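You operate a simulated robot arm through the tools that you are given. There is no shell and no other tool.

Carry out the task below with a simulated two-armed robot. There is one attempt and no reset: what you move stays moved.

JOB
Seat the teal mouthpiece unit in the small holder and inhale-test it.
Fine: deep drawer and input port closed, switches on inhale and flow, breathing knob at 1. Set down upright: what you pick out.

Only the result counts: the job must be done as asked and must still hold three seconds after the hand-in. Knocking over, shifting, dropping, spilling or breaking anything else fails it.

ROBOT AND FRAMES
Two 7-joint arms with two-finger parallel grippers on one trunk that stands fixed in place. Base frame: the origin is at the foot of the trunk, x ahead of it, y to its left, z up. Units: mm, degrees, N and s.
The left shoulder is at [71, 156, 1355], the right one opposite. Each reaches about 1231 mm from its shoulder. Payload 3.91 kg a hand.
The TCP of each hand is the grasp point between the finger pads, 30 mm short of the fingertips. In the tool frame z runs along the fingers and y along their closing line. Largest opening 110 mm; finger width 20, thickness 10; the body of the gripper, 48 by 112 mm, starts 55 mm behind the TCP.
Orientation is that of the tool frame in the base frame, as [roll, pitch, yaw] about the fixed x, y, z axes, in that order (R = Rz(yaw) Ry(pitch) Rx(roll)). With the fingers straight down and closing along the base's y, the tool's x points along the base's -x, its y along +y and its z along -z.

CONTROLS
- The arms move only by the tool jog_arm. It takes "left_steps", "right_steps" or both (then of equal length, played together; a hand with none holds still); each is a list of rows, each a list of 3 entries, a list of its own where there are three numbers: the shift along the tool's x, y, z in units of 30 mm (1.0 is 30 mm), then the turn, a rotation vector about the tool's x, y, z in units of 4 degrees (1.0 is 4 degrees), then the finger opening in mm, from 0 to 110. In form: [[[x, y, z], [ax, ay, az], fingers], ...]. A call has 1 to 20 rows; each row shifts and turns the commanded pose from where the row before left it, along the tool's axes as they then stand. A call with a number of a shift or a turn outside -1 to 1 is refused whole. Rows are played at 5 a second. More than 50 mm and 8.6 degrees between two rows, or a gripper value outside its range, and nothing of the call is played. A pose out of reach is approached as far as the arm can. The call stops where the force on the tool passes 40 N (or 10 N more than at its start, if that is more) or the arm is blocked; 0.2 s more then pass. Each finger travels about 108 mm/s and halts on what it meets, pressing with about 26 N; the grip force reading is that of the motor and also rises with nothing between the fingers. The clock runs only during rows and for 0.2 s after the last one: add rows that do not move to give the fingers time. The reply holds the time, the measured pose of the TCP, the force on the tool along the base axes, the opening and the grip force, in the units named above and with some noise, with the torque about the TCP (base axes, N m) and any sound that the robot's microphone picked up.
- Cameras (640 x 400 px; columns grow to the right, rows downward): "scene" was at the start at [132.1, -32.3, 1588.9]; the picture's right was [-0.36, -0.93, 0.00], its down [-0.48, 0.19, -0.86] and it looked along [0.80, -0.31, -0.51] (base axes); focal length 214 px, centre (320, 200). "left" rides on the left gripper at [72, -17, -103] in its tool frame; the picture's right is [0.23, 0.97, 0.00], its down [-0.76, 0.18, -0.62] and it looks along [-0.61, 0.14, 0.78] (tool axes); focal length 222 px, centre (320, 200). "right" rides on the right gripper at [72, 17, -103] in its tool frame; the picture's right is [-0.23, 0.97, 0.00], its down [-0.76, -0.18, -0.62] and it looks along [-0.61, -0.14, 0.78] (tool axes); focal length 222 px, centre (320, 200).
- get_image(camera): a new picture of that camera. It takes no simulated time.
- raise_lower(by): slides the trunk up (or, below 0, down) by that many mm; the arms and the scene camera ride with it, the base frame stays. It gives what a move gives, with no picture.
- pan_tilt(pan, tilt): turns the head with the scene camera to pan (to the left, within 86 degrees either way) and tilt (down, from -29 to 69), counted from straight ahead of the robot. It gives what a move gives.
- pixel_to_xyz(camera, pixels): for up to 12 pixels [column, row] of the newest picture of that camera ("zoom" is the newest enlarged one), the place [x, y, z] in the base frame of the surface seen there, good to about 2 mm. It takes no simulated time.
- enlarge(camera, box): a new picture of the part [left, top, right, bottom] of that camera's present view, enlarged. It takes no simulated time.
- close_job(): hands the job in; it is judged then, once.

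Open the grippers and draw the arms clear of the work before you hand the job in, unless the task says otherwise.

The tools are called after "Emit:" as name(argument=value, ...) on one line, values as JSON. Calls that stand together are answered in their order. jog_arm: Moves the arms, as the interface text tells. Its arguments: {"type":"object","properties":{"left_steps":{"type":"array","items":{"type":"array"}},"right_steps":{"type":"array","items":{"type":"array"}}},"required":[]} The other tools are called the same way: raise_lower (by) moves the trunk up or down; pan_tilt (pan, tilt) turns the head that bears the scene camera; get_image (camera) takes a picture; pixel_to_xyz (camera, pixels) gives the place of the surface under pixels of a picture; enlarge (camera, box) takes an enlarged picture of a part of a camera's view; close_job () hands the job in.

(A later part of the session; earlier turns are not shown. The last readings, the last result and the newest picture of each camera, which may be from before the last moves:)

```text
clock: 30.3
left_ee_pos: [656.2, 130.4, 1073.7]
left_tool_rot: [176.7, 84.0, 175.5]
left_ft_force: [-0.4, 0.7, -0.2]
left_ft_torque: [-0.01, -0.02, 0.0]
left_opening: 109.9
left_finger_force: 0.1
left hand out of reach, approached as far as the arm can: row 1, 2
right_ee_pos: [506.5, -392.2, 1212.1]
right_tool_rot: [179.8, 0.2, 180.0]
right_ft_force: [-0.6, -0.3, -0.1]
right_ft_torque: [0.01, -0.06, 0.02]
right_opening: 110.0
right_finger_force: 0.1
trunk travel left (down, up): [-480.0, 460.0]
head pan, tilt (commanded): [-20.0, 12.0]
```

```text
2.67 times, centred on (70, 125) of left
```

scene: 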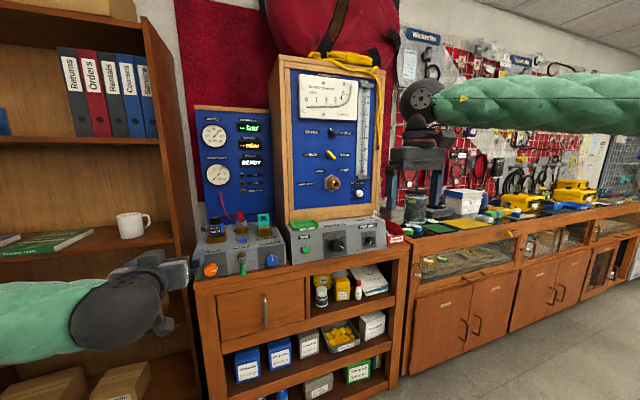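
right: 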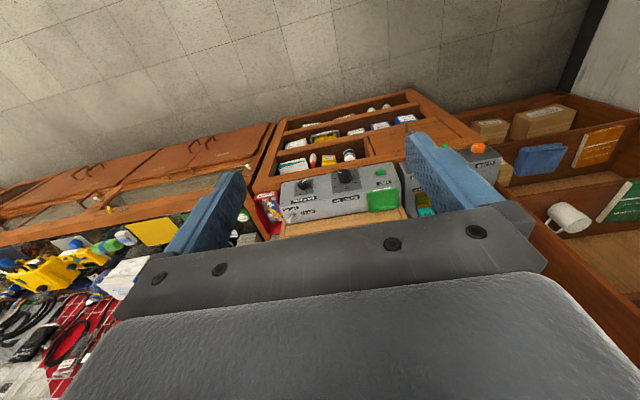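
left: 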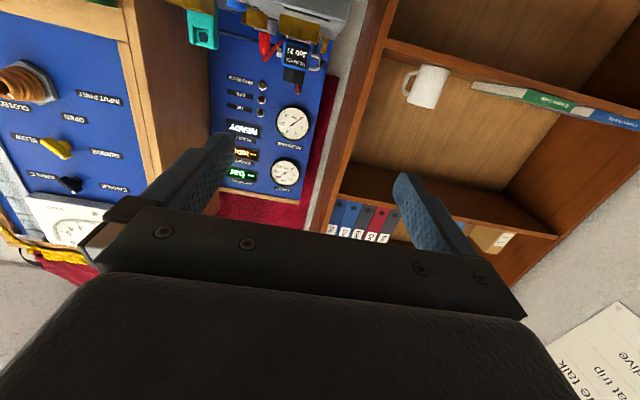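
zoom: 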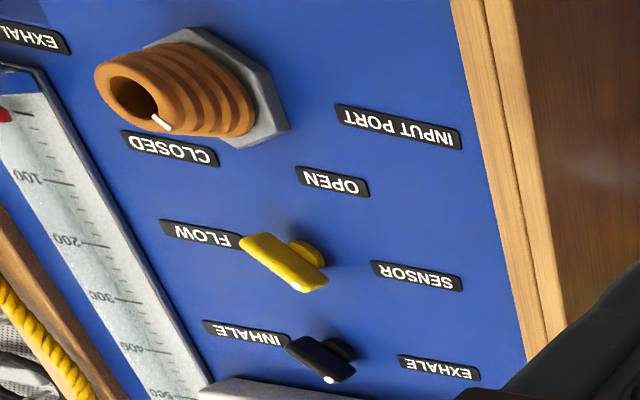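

All three indicators (black lever, yellow lever, port mark) sit at their upper-left positions: EXHALE, SENSOR, OPEN. Now I move the left hand in front of the drawer handle, to about (800,-77,728).

Emit:
jog_arm(left_steps=[[[0.906, -0.572, 0.508], [0, 0, 0], 110], [[0.906, -0.572, 0.508], [0, 0, 0], 110], [[0.906, -0.572, 0.508], [0, 0, 0], 110], [[0.906, -0.572, 0.508], [0, 0, 0], 90], [[0.906, -0.572, 0.508], [0, 0, 0], 80], [[0.906, -0.572, 0.508], [0, 0, 0], 70], [[0.906, -0.572, 0.508], [0, 0, 0], 70], [[0.906, -0.572, 0.508], [0, 0, 0], 70], [[0.906, -0.572, 0.508], [0, 0, 0], 70], [[0.906, -0.572, 0.508], [0, 0, 0], 70], [[0.906, -0.572, 0.508], [0, 0, 0], 70], [[0.906, -0.572, 0.508], [0, 0, 0], 70]])

Emit:
pan_tilt(pan=-10, tilt=30)

Emit:
get_image(camera="scene")

Emit:
get_image(camera="left")

```text
clock: 32.9
left_ee_pos: [799.0, -81.3, 726.8]
left_tool_rot: [177.4, 83.7, 176.6]
left_ft_force: [-0.1, 0.8, 0.1]
left_ft_torque: [-0.01, 0.01, 0.02]
left_opening: 70.1
left_finger_force: 0.1
left hand out of reach, approached as far as the arm can: row 11, 12
right_ee_pos: [509.8, -389.1, 1211.9]
right_tool_rot: [180.0, -0.1, 180.0]
right_ft_force: [-0.2, -0.5, -1.3]
right_ft_torque: [0.02, -0.01, 0.04]
right_opening: 109.9
right_finger_force: 0.0
trunk travel left (down, up): [-480.0, 460.0]
head pan, tilt (commanded): [-20.0, 12.0]
```

```text
clock: 33.7
left_ee_pos: [796.7, -81.7, 728.5]
left_tool_rot: [177.5, 83.5, 177.0]
left_ft_force: [0.2, -0.7, -0.4]
left_ft_torque: [-0.02, -0.01, 0.01]
left_opening: 70.1
left_finger_force: 0.1
right_ee_pos: [508.7, -390.3, 1211.1]
right_tool_rot: [-179.9, 0.0, -180.0]
right_ft_force: [0.4, -0.8, -0.2]
right_ft_torque: [-0.02, 0.01, 0.01]
right_opening: 109.9
right_finger_force: 0.0
trunk travel left (down, up): [-480.0, 460.0]
head pan, tilt (commanded): [-10.0, 30.0]
```

```text
taken
```

scene: 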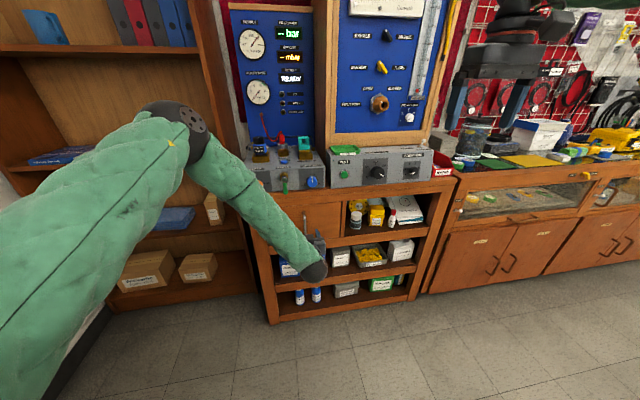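

```text
taken
```

left: 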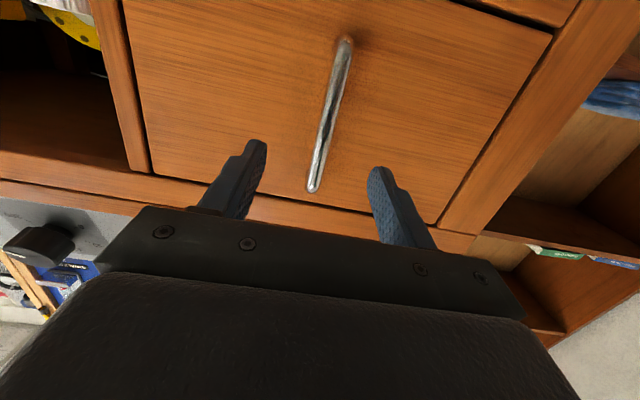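

The handle bar lies between the fingers (at (325,110) in the wrist view). I advance about 57 mm toward it with the fingers open at 70 mm.

Emit:
jog_arm(left_steps=[[[-0.07, 0.03, 0.63], [0, 0, 0], 70], [[-0.07, 0.03, 0.63], [0, 0, 0], 70], [[-0.07, 0.03, 0.63], [0, 0, 0], 70], [[0, 0, 0], [0, 0, 0], 70]])

Emit:
get_image(camera="left")

Emit:
enlarge(camera="scene", box=[270, 190, 370, 290])

```text
clock: 34.7
left_ee_pos: [851.5, -89.6, 737.2]
left_tool_rot: [177.5, 83.5, 177.0]
left_ft_force: [0.4, -0.3, 0.6]
left_ft_torque: [0.01, -0.01, -0.01]
left_opening: 69.7
left_finger_force: 0.1
left hand out of reach, approached as far as the arm can: row 1, 3
right_ee_pos: [508.5, -389.2, 1211.3]
right_tool_rot: [-180.0, 0.0, -180.0]
right_ft_force: [0.8, -0.1, 0.5]
right_ft_torque: [0.01, -0.03, -0.02]
right_opening: 110.0
right_finger_force: 0.0
trunk travel left (down, up): [-480.0, 460.0]
head pan, tilt (commanded): [-10.0, 30.0]
```

```text
taken
```

left: 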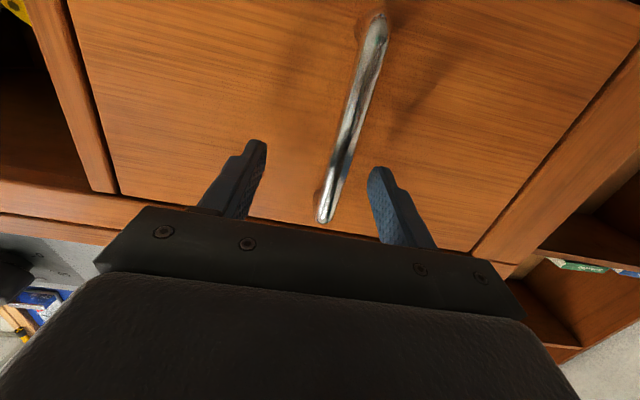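

```text
4.00 times, centred on (320, 240) of scene
```

zoom: 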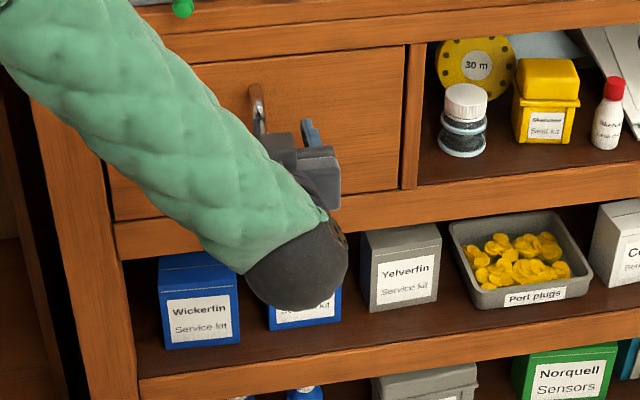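

TCP is at (851,-90,737) while the bar is at y≈-77, so I shift 12 mm in +y and then close on the bar.

Emit:
jog_arm(left_steps=[[[0, 0.42, 0.15], [0, 0, 0], 70], [[0, 0, 0], [0, 0, 0], 40], [[0, 0, 0], [0, 0, 0], 10], [[0, 0, 0], [0, 0, 0], 0], [[0, 0, 0], [0, 0, 0], 0]])

Emit:
get_image(camera="left")

```text
clock: 35.8
left_ee_pos: [856.2, -79.8, 741.5]
left_tool_rot: [176.1, 83.6, 176.1]
left_ft_force: [-14.9, 36.1, 6.3]
left_ft_torque: [-0.36, 0.99, 0.5]
left_opening: 13.8
left_finger_force: 45.0
left hand out of reach, approached as far as the arm can: row 1
right_ee_pos: [505.9, -390.6, 1212.6]
right_tool_rot: [-180.0, 0.1, 179.8]
right_ft_force: [-0.3, -0.2, -0.2]
right_ft_torque: [0.03, 0.0, 0.02]
right_opening: 109.9
right_finger_force: 0.2
trunk travel left (down, up): [-480.0, 460.0]
head pan, tilt (commanded): [-10.0, 30.0]
stopped in row 5 (left hand): the force on the tool passed its limit at 43 N (the readings are from after the stop); the commanded pose is now the measured one
```

```text
taken
```

left: 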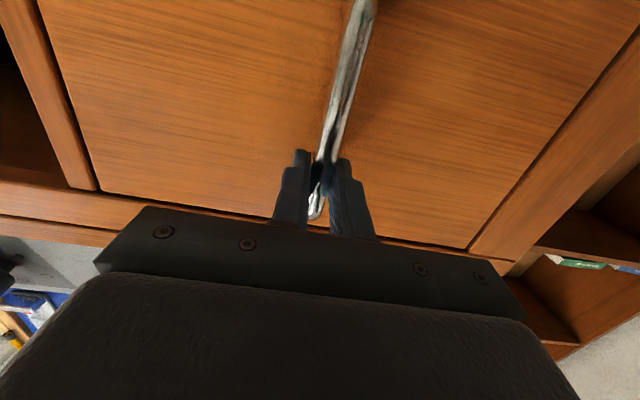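

The bar is gripped (13.8 mm opening), with a +36 N side load on the tool. I shift slightly toward +y to relax it, then begin pulling straight back.

Emit:
jog_arm(left_steps=[[[0, 0.1, 0], [0, 0, 0], 0], [[0, 0.1, 0], [0, 0, 0], 0], [[0, 0, 0], [0, 0, 0], 0]])

```text
clock: 36.6
left_ee_pos: [856.0, -80.4, 741.6]
left_tool_rot: [177.0, 83.4, 176.8]
left_ft_force: [-6.2, -0.2, 0.8]
left_ft_torque: [-0.39, -0.98, 0.0]
left_opening: 13.8
left_finger_force: 44.9
right_ee_pos: [508.0, -392.3, 1210.6]
right_tool_rot: [-180.0, -0.1, 179.8]
right_ft_force: [-0.1, 0.0, -0.6]
right_ft_torque: [-0.02, -0.02, -0.02]
right_opening: 110.1
right_finger_force: 0.1
trunk travel left (down, up): [-480.0, 460.0]
head pan, tilt (commanded): [-10.0, 30.0]
```

The side load is gone. I pull straight back along -x by about 90 mm in slow rows.

Emit:
jog_arm(left_steps=[[[0.03, 0, -0.3], [0, 0, 0], 0], [[0.05, 0, -0.5], [0, 0, 0], 0], [[0.05, 0, -0.5], [0, 0, 0], 0], [[0.05, 0, -0.5], [0, 0, 0], 0], [[0.05, 0, -0.5], [0, 0, 0], 0], [[0.05, 0, -0.5], [0, 0, 0], 0], [[0.05, 0, -0.5], [0, 0, 0], 0]])

Emit:
get_image(camera="scene")

```text
clock: 38.2
left_ee_pos: [755.9, -80.8, 740.8]
left_tool_rot: [176.6, 83.5, 176.0]
left_ft_force: [0.3, -18.4, -4.9]
left_ft_torque: [-0.48, -0.53, -0.21]
left_opening: 14.0
left_finger_force: 44.7
right_ee_pos: [507.6, -393.1, 1211.1]
right_tool_rot: [179.9, 0.1, 179.8]
right_ft_force: [-0.6, -0.1, 0.2]
right_ft_torque: [0.02, 0.0, -0.01]
right_opening: 109.9
right_finger_force: 0.0
trunk travel left (down, up): [-480.0, 460.0]
head pan, tilt (commanded): [-10.0, 30.0]
```

```text
taken
```

scene: 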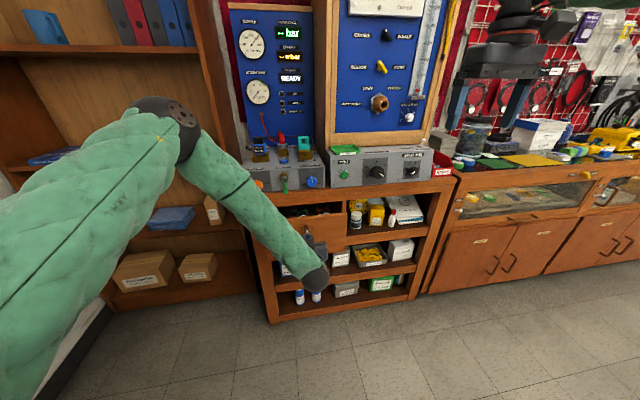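

The drawer slides out (handle at x≈756). I continue pulling another ~120 mm, with a slight -y correction.

Emit:
jog_arm(left_steps=[[[0.05, -0.04, -0.5], [0, 0, 0], 0], [[0.05, -0.02, -0.5], [0, 0, 0], 0], [[0.05, -0.02, -0.5], [0, 0, 0], 0], [[0.05, -0.02, -0.5], [0, 0, 0], 0], [[0.05, -0.02, -0.5], [0, 0, 0], 0], [[0.05, -0.02, -0.5], [0, 0, 0], 0], [[0.05, -0.02, -0.5], [0, 0, 0], 0], [[0.05, -0.02, -0.5], [0, 0, 0], 0]])

Emit:
get_image(camera="scene")

Emit:
enlarge(camera="scene", box=[250, 180, 370, 280])

```text
clock: 40.0
left_ee_pos: [637.9, -79.7, 742.7]
left_tool_rot: [176.3, 83.2, 176.1]
left_ft_force: [-2.2, 18.0, -34.0]
left_ft_torque: [-0.43, 0.37, 0.27]
left_opening: 13.7
left_finger_force: 45.7
right_ee_pos: [509.6, -389.4, 1211.7]
right_tool_rot: [179.9, 0.0, 179.9]
right_ft_force: [-0.1, 0.4, -0.1]
right_ft_torque: [0.03, 0.03, 0.0]
right_opening: 110.2
right_finger_force: 0.2
trunk travel left (down, up): [-480.0, 460.0]
head pan, tilt (commanded): [-10.0, 30.0]
```

```text
taken
```

scene: 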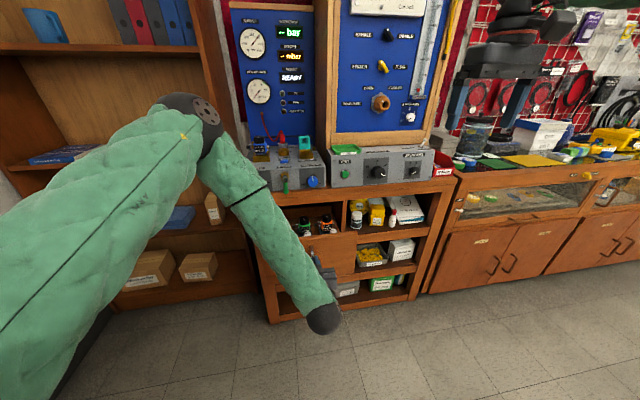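

```text
4.00 times, centred on (310, 230) of scene
```

zoom: 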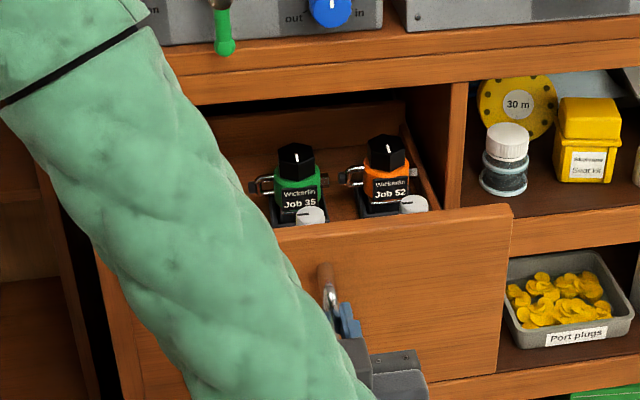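

The drawer holds units ("Job 35" green, "Job 52" orange) and small white-capped items. I release the handle and back the left hand away to see everything inside.

Emit:
jog_arm(left_steps=[[[0.03, 0, 0], [0, 0, 0], 0], [[0, 0, 0], [0, 0, 0], 40], [[0, 0, 0], [0, 0, 0], 60], [[0, 0, -0.6], [0, 0, 0], 60], [[0, 0, -1], [0, 0, 0], 60], [[0, 0, -1], [0, 0, 0], 60], [[0, 0.8, -0.6], [0, 0, 0], 60], [[0, 1, 0], [0, 0, 0], 60], [[0, 1, 0], [0, 0, 0], 60], [[0, 1, 0], [0, 0, 0], 60], [[0, 1, 0], [0, 0, 0], 60], [[0, 1, 0], [0, 0, 0], 60], [[0, 1, 0], [0, 0, 0], 60], [[0, 1, 0], [0, 0, 0], 60], [[0, 1, 0], [0, 0, 0], 60], [[0, 1, 0], [0, 0, 0], 60]])

Emit:
get_image(camera="scene")

```text
clock: 43.4
left_ee_pos: [540.0, 50.3, 810.6]
left_tool_rot: [176.6, 83.7, 176.4]
left_ft_force: [0.3, -1.0, -0.1]
left_ft_torque: [0.02, 0.03, -0.03]
left_opening: 59.8
left_finger_force: 0.1
left hand out of reach, approached as far as the arm can: row 10, 11, 12, 13, 14, 15, 16
right_ee_pos: [508.0, -391.0, 1211.6]
right_tool_rot: [179.9, 0.0, 179.9]
right_ft_force: [0.0, -0.7, -0.5]
right_ft_torque: [-0.01, 0.01, -0.02]
right_opening: 109.9
right_finger_force: 0.0
trunk travel left (down, up): [-480.0, 460.0]
head pan, tilt (commanded): [-10.0, 30.0]
```

```text
taken
```

scene: 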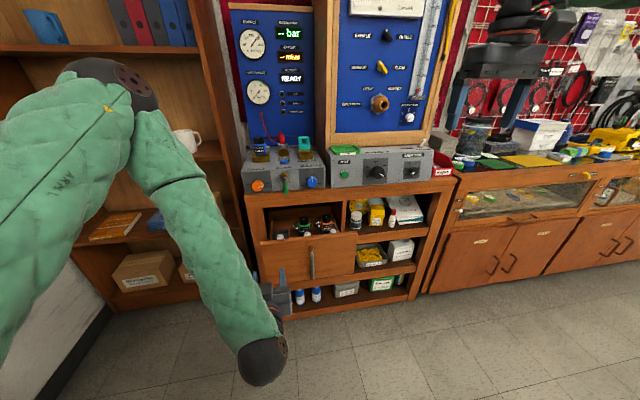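

I raise the trunk by 400 mm for a steep view into the drawer and tilt the head down.

Emit:
raise_lower(by=400)

Emit:
pan_tilt(pan=-5, tilt=50)

Emit:
get_image(camera="scene")

```text
clock: 47.2
left_ee_pos: [540.6, 49.6, 1210.1]
left_tool_rot: [176.5, 83.4, 176.5]
left_ft_force: [0.4, -0.7, -0.5]
left_ft_torque: [0.01, 0.0, 0.02]
left_opening: 59.9
left_finger_force: 0.0
right_ee_pos: [508.0, -392.6, 1611.0]
right_tool_rot: [-179.9, 0.0, 179.9]
right_ft_force: [0.5, -0.8, -0.1]
right_ft_torque: [0.0, -0.02, 0.03]
right_opening: 110.0
right_finger_force: 0.0
trunk travel left (down, up): [-880.0, 60.0]
head pan, tilt (commanded): [-10.0, 30.0]
```

```text
clock: 48.0
left_ee_pos: [539.7, 50.9, 1211.0]
left_tool_rot: [176.5, 83.5, 176.3]
left_ft_force: [-0.1, -0.5, 0.1]
left_ft_torque: [0.0, -0.01, 0.04]
left_opening: 60.1
left_finger_force: 0.0
right_ee_pos: [508.8, -392.0, 1611.3]
right_tool_rot: [180.0, 0.1, 179.9]
right_ft_force: [-0.2, 0.0, 0.0]
right_ft_torque: [0.0, 0.0, -0.02]
right_opening: 110.0
right_finger_force: 0.0
trunk travel left (down, up): [-880.0, 60.0]
head pan, tilt (commanded): [-5.0, 50.0]
```

```text
taken
```

scene: 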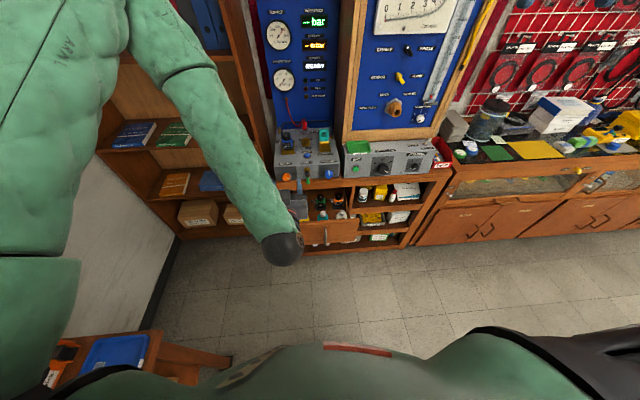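

Emit:
enlarge(camera="scene", box=[280, 170, 400, 250])

Emit:
enlarge(camera="scene", box=[300, 180, 360, 230])

```text
5.00 times, centred on (340, 210) of scene
```

zoom: 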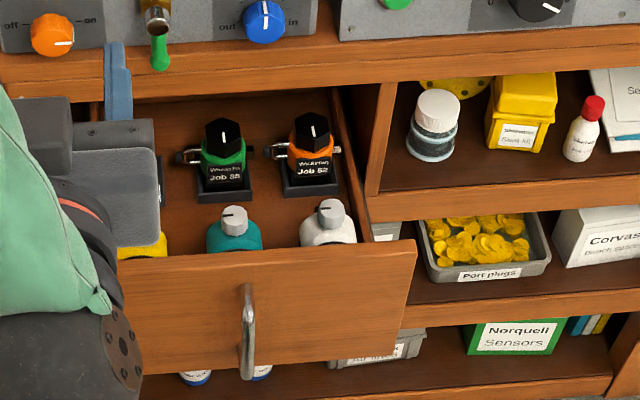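

```text
8.00 times, centred on (330, 205) of scene
```

zoom: 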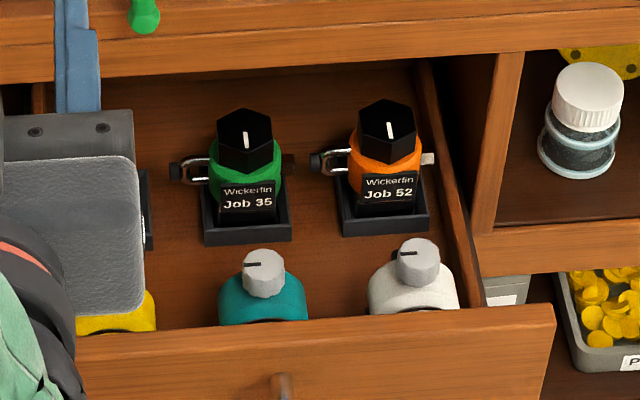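

The front row of the drawer holds mouthpiece units: yellow, teal (center, (262,300) in the zoom) and white. I'll measure these.

Emit:
pixel_to_xyz(camera="zoom", pixels=[[264, 262], [262, 285], [235, 300], [290, 300], [262, 310], [418, 255], [415, 290], [120, 310], [245, 140], [250, 210], [290, 325], [330, 280]])

Emit:
jog_arm(left_steps=[[[0, 0, -0.5], [0, 1, 0], 60], [[0, 0, -0.5], [0, 1, 0], 60], [[0, 0, 0], [0, 1, 0], 80], [[0, 0, 0], [0, 1, 0], 100], [[0, 0, 0], [0, 1, 0], 110], [[0, 0, 0], [0, 1, 0], 110], [[0, 0, 0], [0, 1, 0], 110], [[0, 0, 0], [0, 1, 0], 110], [[0, 0, 0], [0, 1, 0], 110], [[0, 0, 0], [0, 1, 0], 110], [[0, 0, 0], [0, 1, 0], 110], [[0, 0, 0], [0, 1, 0], 110], [[0, 0, 0], [0, 1, 0], 110], [[0, 0, 0], [0, 1, 0], 110], [[0, 0, 0], [0, 1, 0], 110], [[0, 0, 0], [0, 1, 0], 110], [[0, 0, 0], [0, 1, 0], 110], [[0, 0, 0], [0, 1, 0], 110], [[0, 0, 0], [0, 1, 0], 110], [[0, 0, 0], [0, 1, 0], 110]])

Emit:
get_image(camera="left")

```text
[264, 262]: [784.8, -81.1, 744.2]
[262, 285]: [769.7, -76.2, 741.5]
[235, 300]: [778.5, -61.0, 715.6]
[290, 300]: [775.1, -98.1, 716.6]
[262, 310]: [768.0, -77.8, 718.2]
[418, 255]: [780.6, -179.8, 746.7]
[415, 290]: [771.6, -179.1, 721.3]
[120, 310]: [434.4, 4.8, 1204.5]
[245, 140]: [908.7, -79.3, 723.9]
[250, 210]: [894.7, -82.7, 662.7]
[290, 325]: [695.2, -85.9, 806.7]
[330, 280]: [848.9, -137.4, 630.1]
```

```text
clock: 52.2
left_ee_pos: [537.3, 30.0, 1196.5]
left_tool_rot: [179.6, 3.4, 179.7]
left_ft_force: [0.6, -0.1, -0.4]
left_ft_torque: [0.0, 0.0, -0.03]
left_opening: 110.2
left_finger_force: 0.0
left hand out of reach, approached as far as the arm can: row 1, 2, 3, 5
right_ee_pos: [507.9, -390.8, 1610.9]
right_tool_rot: [180.0, 0.1, 179.9]
right_ft_force: [0.6, 0.0, -1.2]
right_ft_torque: [-0.02, 0.0, -0.02]
right_opening: 110.1
right_finger_force: 0.1
trunk travel left (down, up): [-880.0, 60.0]
head pan, tilt (commanded): [-5.0, 50.0]
```

```text
taken
```

left: 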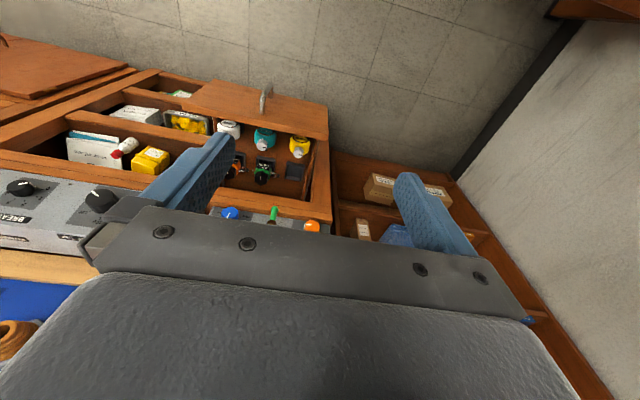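

The drawer contents are visible near (265,140). I'll enlarge this.

Emit:
enlarge(camera="left", box=[195, 80, 345, 210])

Emit:
enlarge(camera="left", box=[205, 110, 325, 185])

Emit:
enlarge(camera="scene", box=[280, 180, 370, 240])

```text
3.08 times, centred on (270, 145) of left
```

zoom: 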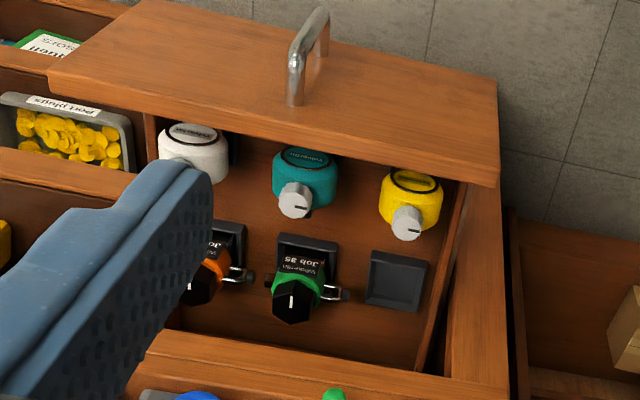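

```text
5.33 times, centred on (265, 148) of left
```

zoom: 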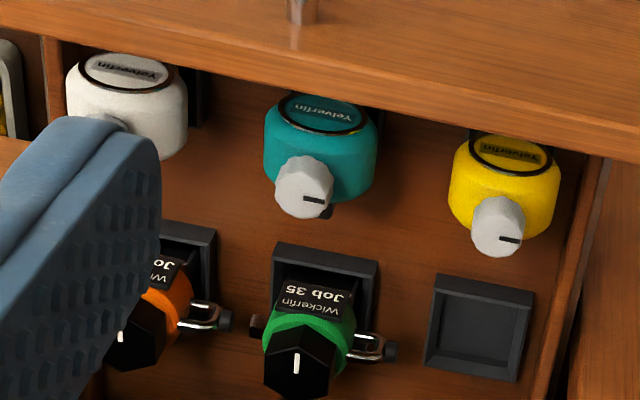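

```text
6.67 times, centred on (325, 210) of scene
```

zoom: 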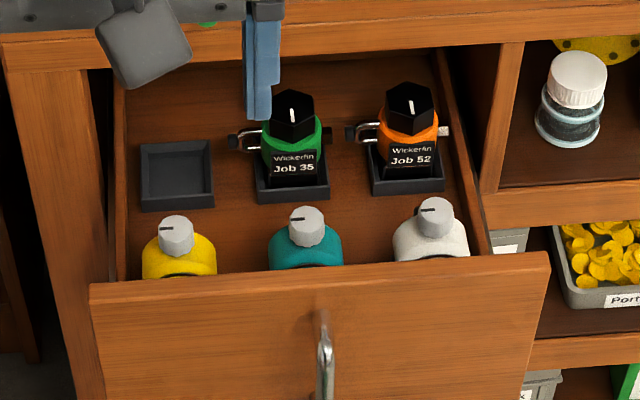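

The teal "Yelverfin" unit has a round labelled face toward the drawer front and a silver knob on top; I need its base and shape. I bring the left camera closer (TCP to about (610,-116,885)), staying above the drawer front's 807 top edge.

Emit:
jog_arm(left_steps=[[[-0.22, -0.44, 0.9], [0, 0.85, 0], 110], [[-0.22, -0.44, 0.9], [0, 0, 0], 110], [[-0.22, -0.44, 0.9], [0, 0, 0], 110], [[-0.22, -0.44, 0.9], [0, 0, 0], 110], [[-0.22, -0.44, 0.9], [0, 0, 0], 110], [[-0.22, -0.44, 0.9], [0, 0, 0], 110], [[-0.22, -0.44, 0.9], [0, 0, 0], 110], [[-0.22, -0.44, 0.9], [0, 0, 0], 110], [[-0.22, -0.44, 0.9], [0, 0, 0], 110], [[-0.22, -0.44, 0.9], [0, 0, 0], 110], [[-0.22, -0.44, 0.9], [0, 0, 0], 110]])

Emit:
get_image(camera="left")

Emit:
enlarge(camera="left", box=[200, 60, 440, 220])

```text
clock: 54.6
left_ee_pos: [614.6, -114.8, 899.9]
left_tool_rot: [179.6, 0.1, 179.8]
left_ft_force: [0.6, -0.5, 0.1]
left_ft_torque: [-0.01, -0.01, 0.0]
left_opening: 109.8
left_finger_force: 0.0
right_ee_pos: [508.6, -391.1, 1611.4]
right_tool_rot: [179.9, 0.0, 179.9]
right_ft_force: [0.4, 0.6, -0.2]
right_ft_torque: [-0.01, 0.01, 0.04]
right_opening: 110.0
right_finger_force: 0.1
trunk travel left (down, up): [-880.0, 60.0]
head pan, tilt (commanded): [-5.0, 50.0]
```

```text
taken
```

left: 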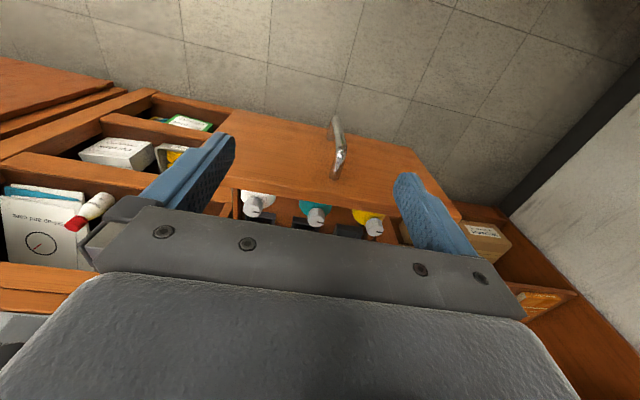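

```text
2.50 times, centred on (320, 140) of left
```

zoom: 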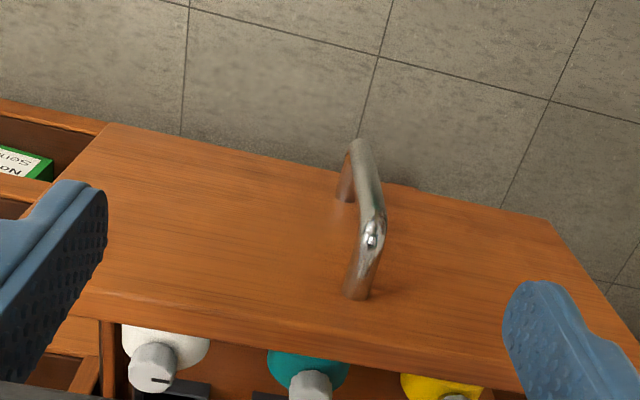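

The drawer front blocks the view; I move the hand above the drawer itself, TCP to about (772,-73,900).

Emit:
jog_arm(left_steps=[[[-0.87, 0.23, 0], [0, 0, 0], 110], [[-0.87, 0.23, 0], [0, 0, 0], 110], [[-0.87, 0.23, 0], [0, 0, 0], 110], [[-0.87, 0.23, 0], [0, 0, 0], 110], [[-0.87, 0.23, 0], [0, 0, 0], 110], [[-0.87, 0.23, 0], [0, 0, 0], 110]])

Emit:
get_image(camera="left")

Emit:
enlarge(camera="left", box=[220, 40, 420, 200])

```text
clock: 56.0
left_ee_pos: [771.0, -73.9, 900.8]
left_tool_rot: [179.6, 0.0, 179.8]
left_ft_force: [0.4, -0.2, 1.1]
left_ft_torque: [0.0, 0.0, 0.03]
left_opening: 110.0
left_finger_force: 0.1
right_ee_pos: [508.6, -390.5, 1612.0]
right_tool_rot: [-179.9, 0.0, 179.9]
right_ft_force: [0.6, -0.1, 0.0]
right_ft_torque: [0.0, -0.02, -0.03]
right_opening: 110.0
right_finger_force: 0.0
trunk travel left (down, up): [-880.0, 60.0]
head pan, tilt (commanded): [-5.0, 50.0]
```

```text
taken
```

left: 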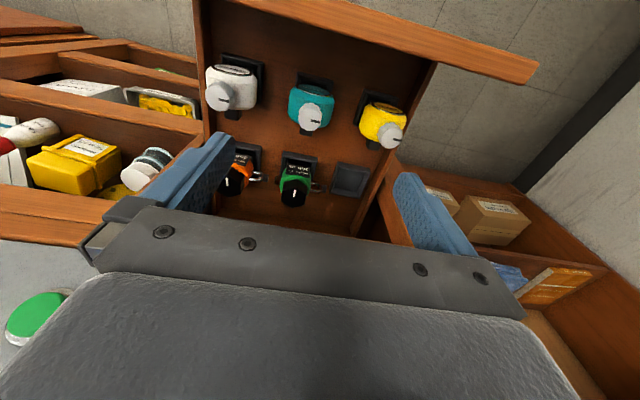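

```text
2.50 times, centred on (320, 120) of left
```

zoom: 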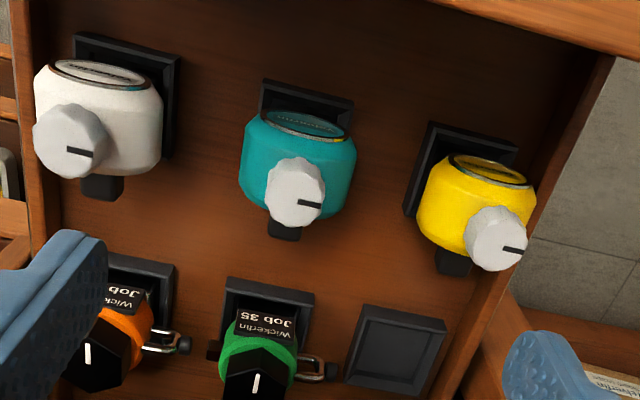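

Now the teal unit is clear: drum body facing -x, silver knob on top, black stub at the rear, standing in a dark square socket. I measure points on it and its neighbours.

Emit:
pixel_to_xyz(camera="zoom", pixels=[[295, 180], [297, 220], [250, 150], [345, 165], [305, 125], [255, 175], [350, 185], [285, 232], [272, 100], [335, 105], [320, 215], [268, 190]])

Emit:
enlarge(camera="left", box=[280, 65, 350, 145])

Emit:
pixel_to_xyz(camera="left", pixels=[[310, 117], [290, 100], [333, 105], [320, 95], [320, 90], [302, 88], [325, 88], [225, 97], [258, 85], [360, 115], [390, 135], [305, 135]])

```text
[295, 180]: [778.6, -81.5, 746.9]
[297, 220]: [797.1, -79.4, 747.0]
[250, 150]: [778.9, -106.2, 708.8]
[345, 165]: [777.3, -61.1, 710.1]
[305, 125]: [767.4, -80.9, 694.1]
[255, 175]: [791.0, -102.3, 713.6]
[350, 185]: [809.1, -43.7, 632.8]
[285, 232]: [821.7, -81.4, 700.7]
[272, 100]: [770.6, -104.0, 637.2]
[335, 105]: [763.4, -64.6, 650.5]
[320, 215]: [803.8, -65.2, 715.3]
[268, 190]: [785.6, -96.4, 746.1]
```

```text
5.00 times, centred on (315, 105) of left
```

zoom: 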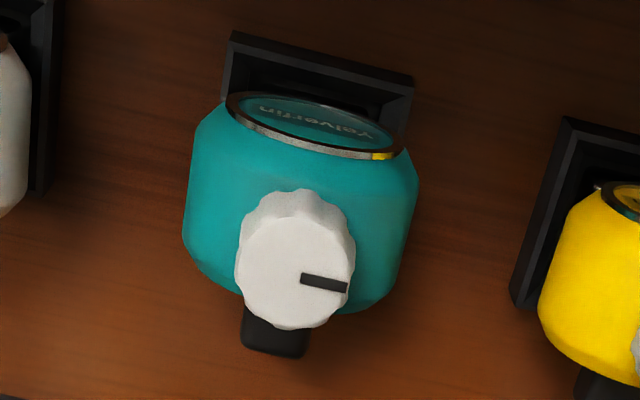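

```text
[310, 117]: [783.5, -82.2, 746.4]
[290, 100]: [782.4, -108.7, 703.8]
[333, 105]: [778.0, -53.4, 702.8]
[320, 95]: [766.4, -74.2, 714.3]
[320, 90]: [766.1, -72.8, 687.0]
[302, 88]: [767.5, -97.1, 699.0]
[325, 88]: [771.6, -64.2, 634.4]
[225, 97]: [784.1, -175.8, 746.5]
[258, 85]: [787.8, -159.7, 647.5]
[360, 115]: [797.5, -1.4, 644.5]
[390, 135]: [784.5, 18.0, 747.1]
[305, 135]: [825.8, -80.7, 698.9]
```

The unit's drum spans y −109…−53 (centre −81, z≈690), knob top z≈747, front face x≈766. Before planning I need the clearances around the brass holder, so I'll take scene-camera measurements of the cabinet's left side and the holder.

Emit:
pan_tilt(pan=-5, tilt=40)

Emit:
get_image(camera="scene")

Emit:
enlarge(camera="scene", box=[260, 130, 380, 220])

```text
clock: 56.8
left_ee_pos: [771.2, -72.3, 900.8]
left_tool_rot: [179.6, 0.2, 179.8]
left_ft_force: [1.2, 0.2, 0.6]
left_ft_torque: [0.03, 0.01, -0.02]
left_opening: 110.0
left_finger_force: 0.1
right_ee_pos: [506.8, -391.0, 1610.7]
right_tool_rot: [-180.0, 0.1, 179.9]
right_ft_force: [0.4, 0.4, 0.2]
right_ft_torque: [0.03, -0.01, 0.02]
right_opening: 110.2
right_finger_force: 0.1
trunk travel left (down, up): [-880.0, 60.0]
head pan, tilt (commanded): [-5.0, 40.0]
```

```text
taken
```

scene: 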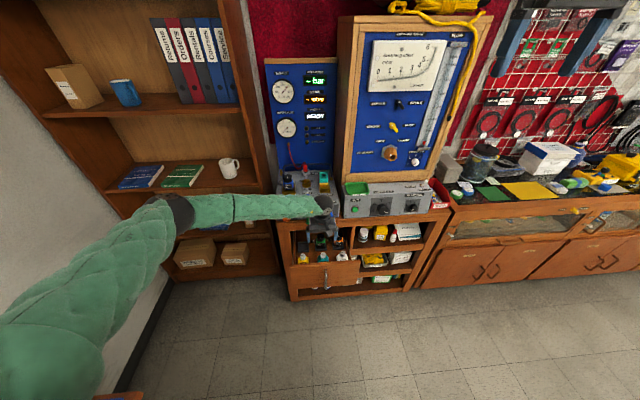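

```text
4.44 times, centred on (320, 175) of scene
```

zoom: 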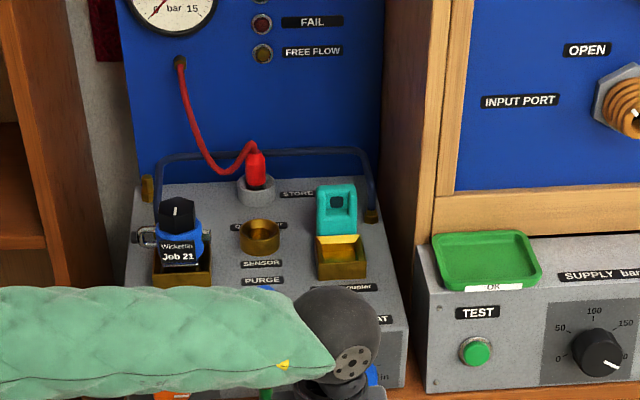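

Emit:
pixel_to_xyz(camera="zoom", pixels=[[395, 180], [400, 220], [405, 60], [430, 100], [405, 270], [425, 300], [318, 240], [362, 237], [366, 262], [318, 262], [340, 250], [335, 200]])

Emit:
pixel_to_xyz(camera="zoom", pixels=[[338, 188], [320, 220], [355, 222], [338, 225], [352, 190], [320, 192], [370, 215], [370, 190], [373, 160], [435, 210], [460, 300], [475, 350]])

```text
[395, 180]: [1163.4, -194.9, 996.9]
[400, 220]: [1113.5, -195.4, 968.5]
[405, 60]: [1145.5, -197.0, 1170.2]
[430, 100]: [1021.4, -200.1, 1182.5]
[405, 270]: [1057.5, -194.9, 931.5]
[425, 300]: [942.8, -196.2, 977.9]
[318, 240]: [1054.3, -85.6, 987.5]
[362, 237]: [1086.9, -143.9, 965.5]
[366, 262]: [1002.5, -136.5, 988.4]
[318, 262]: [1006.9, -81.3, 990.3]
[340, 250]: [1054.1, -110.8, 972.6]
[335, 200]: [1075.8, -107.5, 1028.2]
```

```text
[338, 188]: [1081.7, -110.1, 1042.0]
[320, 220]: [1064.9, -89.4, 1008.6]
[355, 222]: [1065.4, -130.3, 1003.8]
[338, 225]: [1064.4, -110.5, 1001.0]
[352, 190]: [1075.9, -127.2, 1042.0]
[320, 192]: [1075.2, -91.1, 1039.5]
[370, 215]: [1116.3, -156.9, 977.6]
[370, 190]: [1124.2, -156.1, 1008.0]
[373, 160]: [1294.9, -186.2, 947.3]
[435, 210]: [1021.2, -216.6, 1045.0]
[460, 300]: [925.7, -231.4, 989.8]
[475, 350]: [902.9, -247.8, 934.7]
```

The cabinet's left side is at y≈−195 and the holder is centred near (1033,−110), rim z≈989, floor z≈971, so a top-down placement fits. I'll check the counter's front edge and the drawer front panel thickness, since the hand will descend between them.

Emit:
enlarge(camera="scene", box=[270, 190, 370, 290])

Emit:
pixel_to_xyz(camera="scene", pixels=[[345, 216], [345, 218], [345, 220], [345, 222], [345, 226], [300, 218], [300, 221], [310, 264], [310, 267], [340, 262], [340, 264], [350, 262]])

Emit:
pixel_to_xyz(camera="left", pixels=[[298, 72], [333, 81], [315, 77], [312, 80], [280, 5], [380, 15], [380, 25], [380, 35], [300, 10], [300, 15], [300, 20], [350, 18]])

```text
4.00 times, centred on (320, 240) of scene
```

zoom: 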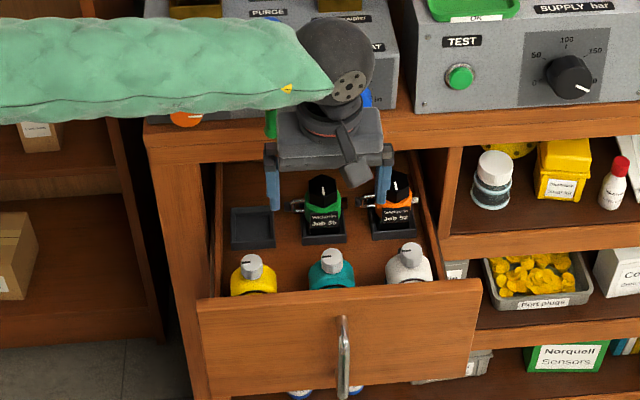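

```text
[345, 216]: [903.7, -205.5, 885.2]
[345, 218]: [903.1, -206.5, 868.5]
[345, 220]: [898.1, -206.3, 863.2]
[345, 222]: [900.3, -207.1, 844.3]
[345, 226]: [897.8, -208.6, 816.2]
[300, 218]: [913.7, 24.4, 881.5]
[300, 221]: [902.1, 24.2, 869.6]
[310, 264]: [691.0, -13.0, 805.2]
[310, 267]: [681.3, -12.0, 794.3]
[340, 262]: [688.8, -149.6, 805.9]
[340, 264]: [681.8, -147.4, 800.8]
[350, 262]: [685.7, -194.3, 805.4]
```

```text
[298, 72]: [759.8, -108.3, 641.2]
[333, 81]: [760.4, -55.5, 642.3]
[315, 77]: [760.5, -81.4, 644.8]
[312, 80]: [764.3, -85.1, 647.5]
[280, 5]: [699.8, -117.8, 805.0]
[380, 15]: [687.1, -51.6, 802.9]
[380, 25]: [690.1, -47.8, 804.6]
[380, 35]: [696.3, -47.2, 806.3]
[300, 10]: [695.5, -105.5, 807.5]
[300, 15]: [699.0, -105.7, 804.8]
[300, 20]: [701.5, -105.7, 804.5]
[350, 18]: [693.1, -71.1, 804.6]
```

Counter edge is at x≈900, drawer front panel x 681–702 with top z≈806. The wrist camera housing would nearly touch the drawer panel in a purely vertical grasp, so I tilt the hand 6° (top toward +x) and move above the teal unit at (790,−81,800).

Emit:
jog_arm(left_steps=[[[0, 0, 0], [0, 1, 0], 90], [[0, 0, 0], [0, 0.5, 0], 90], [[-0.246, -0.071, 0.82], [0, 0, 0], 90], [[-0.246, -0.071, 0.82], [0, 0, 0], 90], [[-0.246, -0.071, 0.82], [0, 0, 0], 90], [[-0.246, -0.071, 0.82], [0, 0, 0], 90], [[0, 0, 0], [0, 0, 0], 90]])

Emit:
get_image(camera="left")

Emit:
enlarge(camera="scene", box=[270, 190, 370, 290])

```text
clock: 58.4
left_ee_pos: [788.0, -81.8, 798.8]
left_tool_rot: [179.6, -5.9, 179.9]
left_ft_force: [0.4, 0.0, -0.2]
left_ft_torque: [-0.03, -0.01, -0.01]
left_opening: 89.8
left_finger_force: 0.0
right_ee_pos: [509.2, -390.8, 1611.6]
right_tool_rot: [-180.0, 0.0, 179.9]
right_ft_force: [0.1, -0.2, -0.3]
right_ft_torque: [0.0, 0.01, -0.02]
right_opening: 110.1
right_finger_force: 0.0
trunk travel left (down, up): [-880.0, 60.0]
head pan, tilt (commanded): [-5.0, 40.0]
```

```text
taken
```

left: 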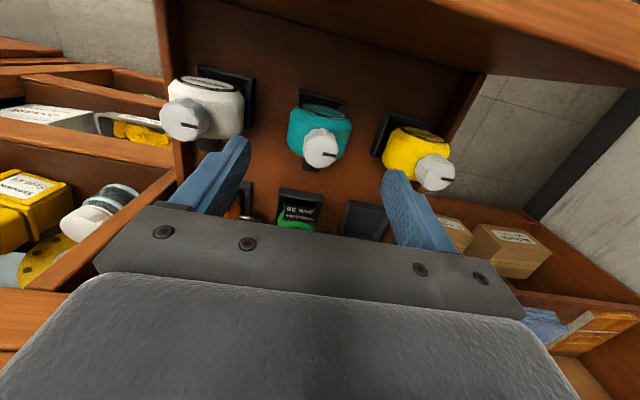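

```text
4.00 times, centred on (320, 240) of scene
```

zoom: 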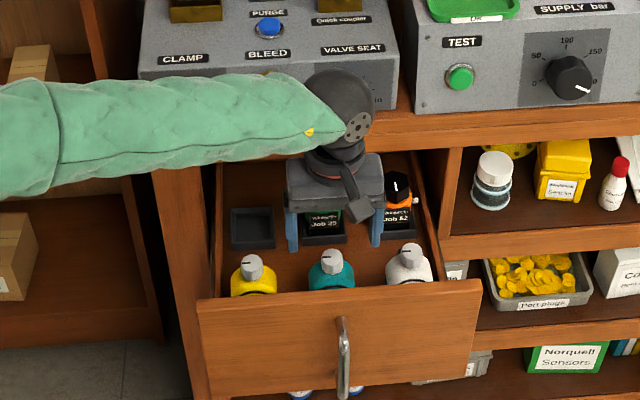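

I'm now centred above the teal unit. I re-measure its sides and knob from this closer view before descending.

Emit:
pixel_to_xyz(camera="left", pixels=[[291, 130], [349, 132], [320, 147], [306, 147], [338, 145], [318, 120], [320, 107], [300, 107], [345, 120], [345, 145], [295, 145], [313, 166]])

Emit:
enlarge(camera="left", box=[270, 80, 370, 180])

```text
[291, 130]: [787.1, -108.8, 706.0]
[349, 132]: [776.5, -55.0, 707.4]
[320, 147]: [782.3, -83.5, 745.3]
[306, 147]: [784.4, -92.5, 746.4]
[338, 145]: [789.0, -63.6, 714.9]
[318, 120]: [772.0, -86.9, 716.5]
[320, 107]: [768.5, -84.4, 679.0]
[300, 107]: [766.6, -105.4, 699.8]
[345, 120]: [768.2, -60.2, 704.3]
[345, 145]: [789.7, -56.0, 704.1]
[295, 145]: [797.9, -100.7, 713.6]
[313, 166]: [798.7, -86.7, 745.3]
```

```text
4.00 times, centred on (320, 130) of left
```

zoom: 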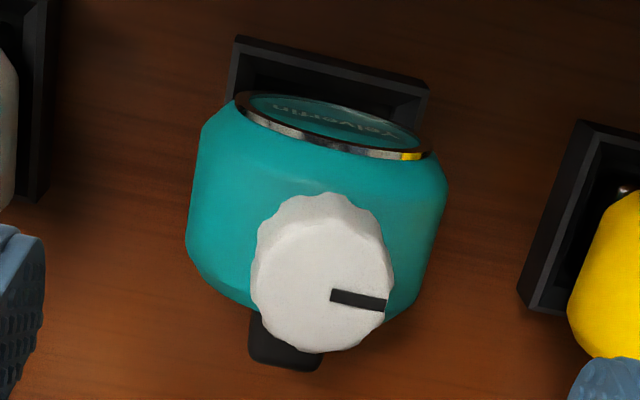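

The unit's centre is at y≈−82, matching the TCP. I descend about 97 mm to z≈702 with fingers open at 90.

Emit:
jog_arm(left_steps=[[[-0.1, 0, 0.8], [0, 0, 0], 90], [[-0.1, 0, 0.8], [0, 0, 0], 90], [[-0.1, 0, 0.8], [0, 0, 0], 90], [[-0.1, 0, 0.8], [0, 0, 0], 90], [[0, 0, 0], [0, 0, 0], 90]])

Emit:
get_image(camera="left")

Emit:
enlarge(camera="scene", box=[270, 190, 370, 290])

```text
clock: 59.6
left_ee_pos: [790.1, -78.7, 703.5]
left_tool_rot: [179.5, -6.0, 179.9]
left_ft_force: [0.2, -0.4, 0.6]
left_ft_torque: [0.0, 0.0, 0.03]
left_opening: 89.9
left_finger_force: 0.1
right_ee_pos: [508.0, -390.7, 1611.4]
right_tool_rot: [-179.9, 0.1, 179.9]
right_ft_force: [-0.6, 0.2, -0.2]
right_ft_torque: [0.02, 0.03, -0.03]
right_opening: 110.0
right_finger_force: 0.0
trunk travel left (down, up): [-880.0, 60.0]
head pan, tilt (commanded): [-5.0, 40.0]
```

```text
taken
```

left: 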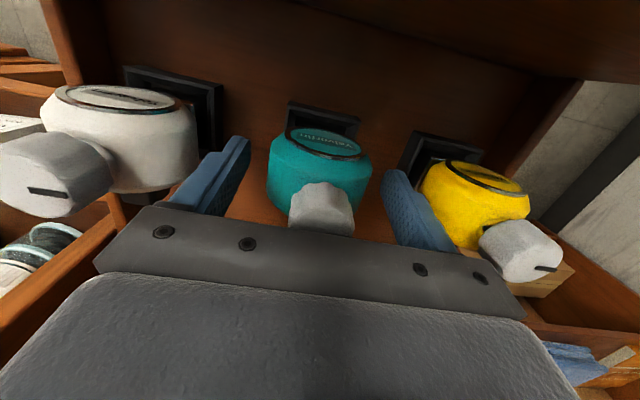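

```text
4.00 times, centred on (320, 240) of scene
```

zoom: 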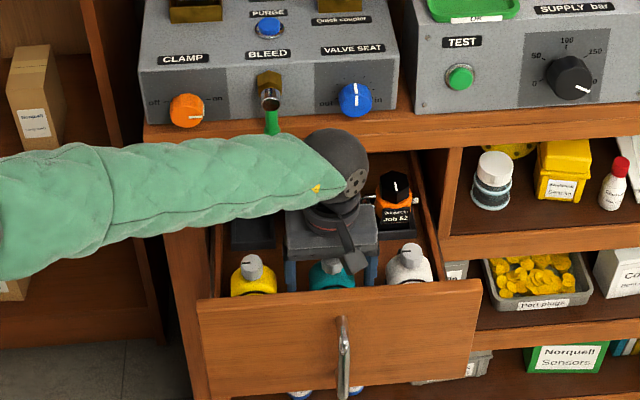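

No contact; the unit lies between the fingers. I nudge −2 mm in y and close the fingers.

Emit:
jog_arm(left_steps=[[[0, -0.07, 0], [0, 0, 0], 80], [[0, 0, 0], [0, 0, 0], 60], [[0, 0, 0], [0, 0, 0], 45], [[0, 0, 0], [0, 0, 0], 30], [[0, 0, 0], [0, 0, 0], 30]])

Emit:
get_image(camera="left")

```text
clock: 60.8
left_ee_pos: [789.9, -81.1, 703.1]
left_tool_rot: [179.6, -6.0, 179.9]
left_ft_force: [0.1, 0.5, 0.5]
left_ft_torque: [0.06, -0.01, -0.01]
left_opening: 58.8
left_finger_force: 26.3
right_ee_pos: [507.2, -391.9, 1610.9]
right_tool_rot: [-179.9, 0.0, 179.9]
right_ft_force: [-0.1, 0.5, 0.5]
right_ft_torque: [-0.04, 0.01, 0.03]
right_opening: 110.1
right_finger_force: 0.0
trunk travel left (down, up): [-880.0, 60.0]
head pan, tilt (commanded): [-5.0, 40.0]
```

```text
taken
```

left: 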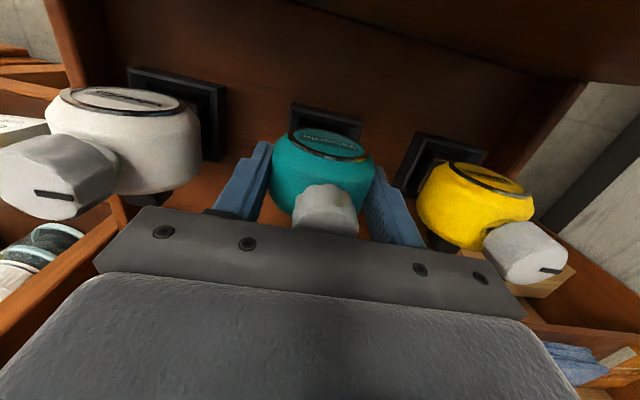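

Gripped firmly (58.8 mm, 26 N, no side load). I lift straight up by 60 mm and check.

Emit:
jog_arm(left_steps=[[[0.035, 0, -0.33], [0, 0, 0], 30], [[0.07, 0, -0.663], [0, 0, 0], 30], [[0.07, 0, -0.663], [0, 0, 0], 30], [[0.035, 0, -0.33], [0, 0, 0], 30], [[0, 0, 0], [0, 0, 0], 30]])

Emit:
get_image(camera="left")

Emit:
enlarge(camera="scene", box=[270, 190, 370, 290])

```text
clock: 62.0
left_ee_pos: [789.6, -81.2, 762.7]
left_tool_rot: [179.6, -5.9, 179.8]
left_ft_force: [-0.9, 0.4, -2.1]
left_ft_torque: [0.02, -0.02, -0.02]
left_opening: 59.1
left_finger_force: 25.6
right_ee_pos: [508.2, -391.1, 1611.3]
right_tool_rot: [-180.0, 0.1, 179.8]
right_ft_force: [0.0, 0.3, -0.2]
right_ft_torque: [-0.01, -0.02, 0.0]
right_opening: 110.2
right_finger_force: 0.1
trunk travel left (down, up): [-880.0, 60.0]
head pan, tilt (commanded): [-5.0, 40.0]
```

```text
taken
```

left: 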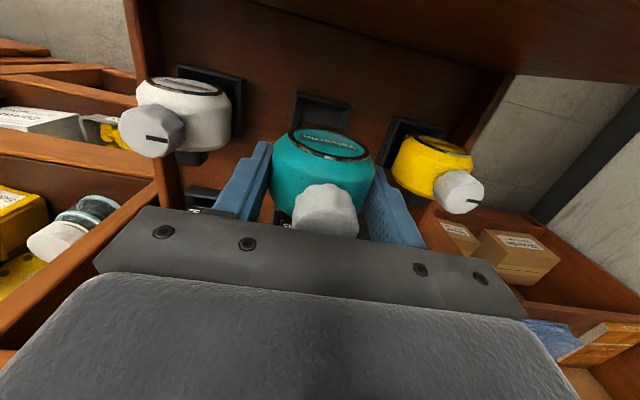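

```text
4.00 times, centred on (320, 240) of scene
```

zoom: 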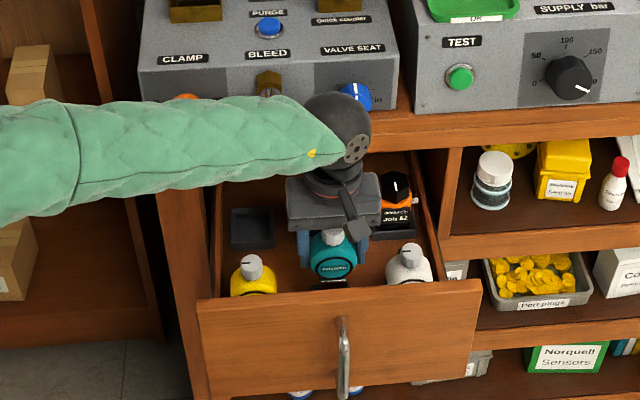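

The unit is held and rises cleanly out of its socket. I continue lifting to about z=900 to inspect its base.

Emit:
jog_arm(left_steps=[[[0.08, 0, -0.762], [0, 0, 0], 30], [[0.08, 0, -0.762], [0, 0, 0], 30], [[0.08, 0, -0.762], [0, 0, 0], 30], [[0.08, 0, -0.762], [0, 0, 0], 30], [[0.08, 0, -0.762], [0, 0, 0], 30], [[0.08, 0, -0.762], [0, 0, 0], 30], [[0, 0, 0], [0, 0, 0], 30]])

Emit:
get_image(camera="scene")

Emit:
enlarge(camera="scene", box=[290, 180, 370, 250])

```text
clock: 63.6
left_ee_pos: [789.5, -81.6, 901.4]
left_tool_rot: [179.6, -6.0, 179.9]
left_ft_force: [0.4, -1.0, -2.5]
left_ft_torque: [0.01, 0.0, 0.02]
left_opening: 58.8
left_finger_force: 25.6
right_ee_pos: [509.4, -391.1, 1611.3]
right_tool_rot: [179.9, -0.1, 179.9]
right_ft_force: [-0.1, 0.3, -0.2]
right_ft_torque: [0.0, -0.03, -0.04]
right_opening: 110.0
right_finger_force: 0.0
trunk travel left (down, up): [-880.0, 60.0]
head pan, tilt (commanded): [-5.0, 40.0]
```

```text
taken
```

scene: 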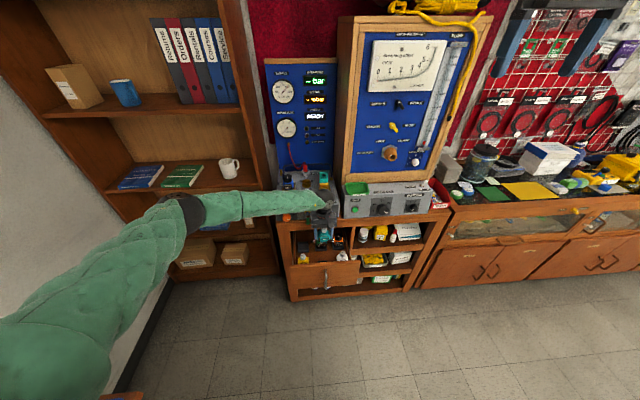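

```text
5.71 times, centred on (330, 215) of scene
```

zoom: 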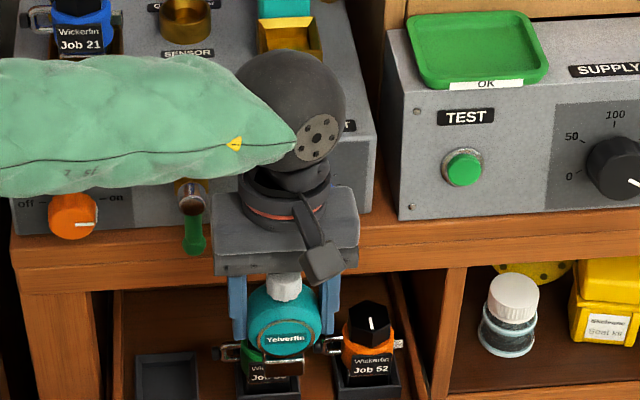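

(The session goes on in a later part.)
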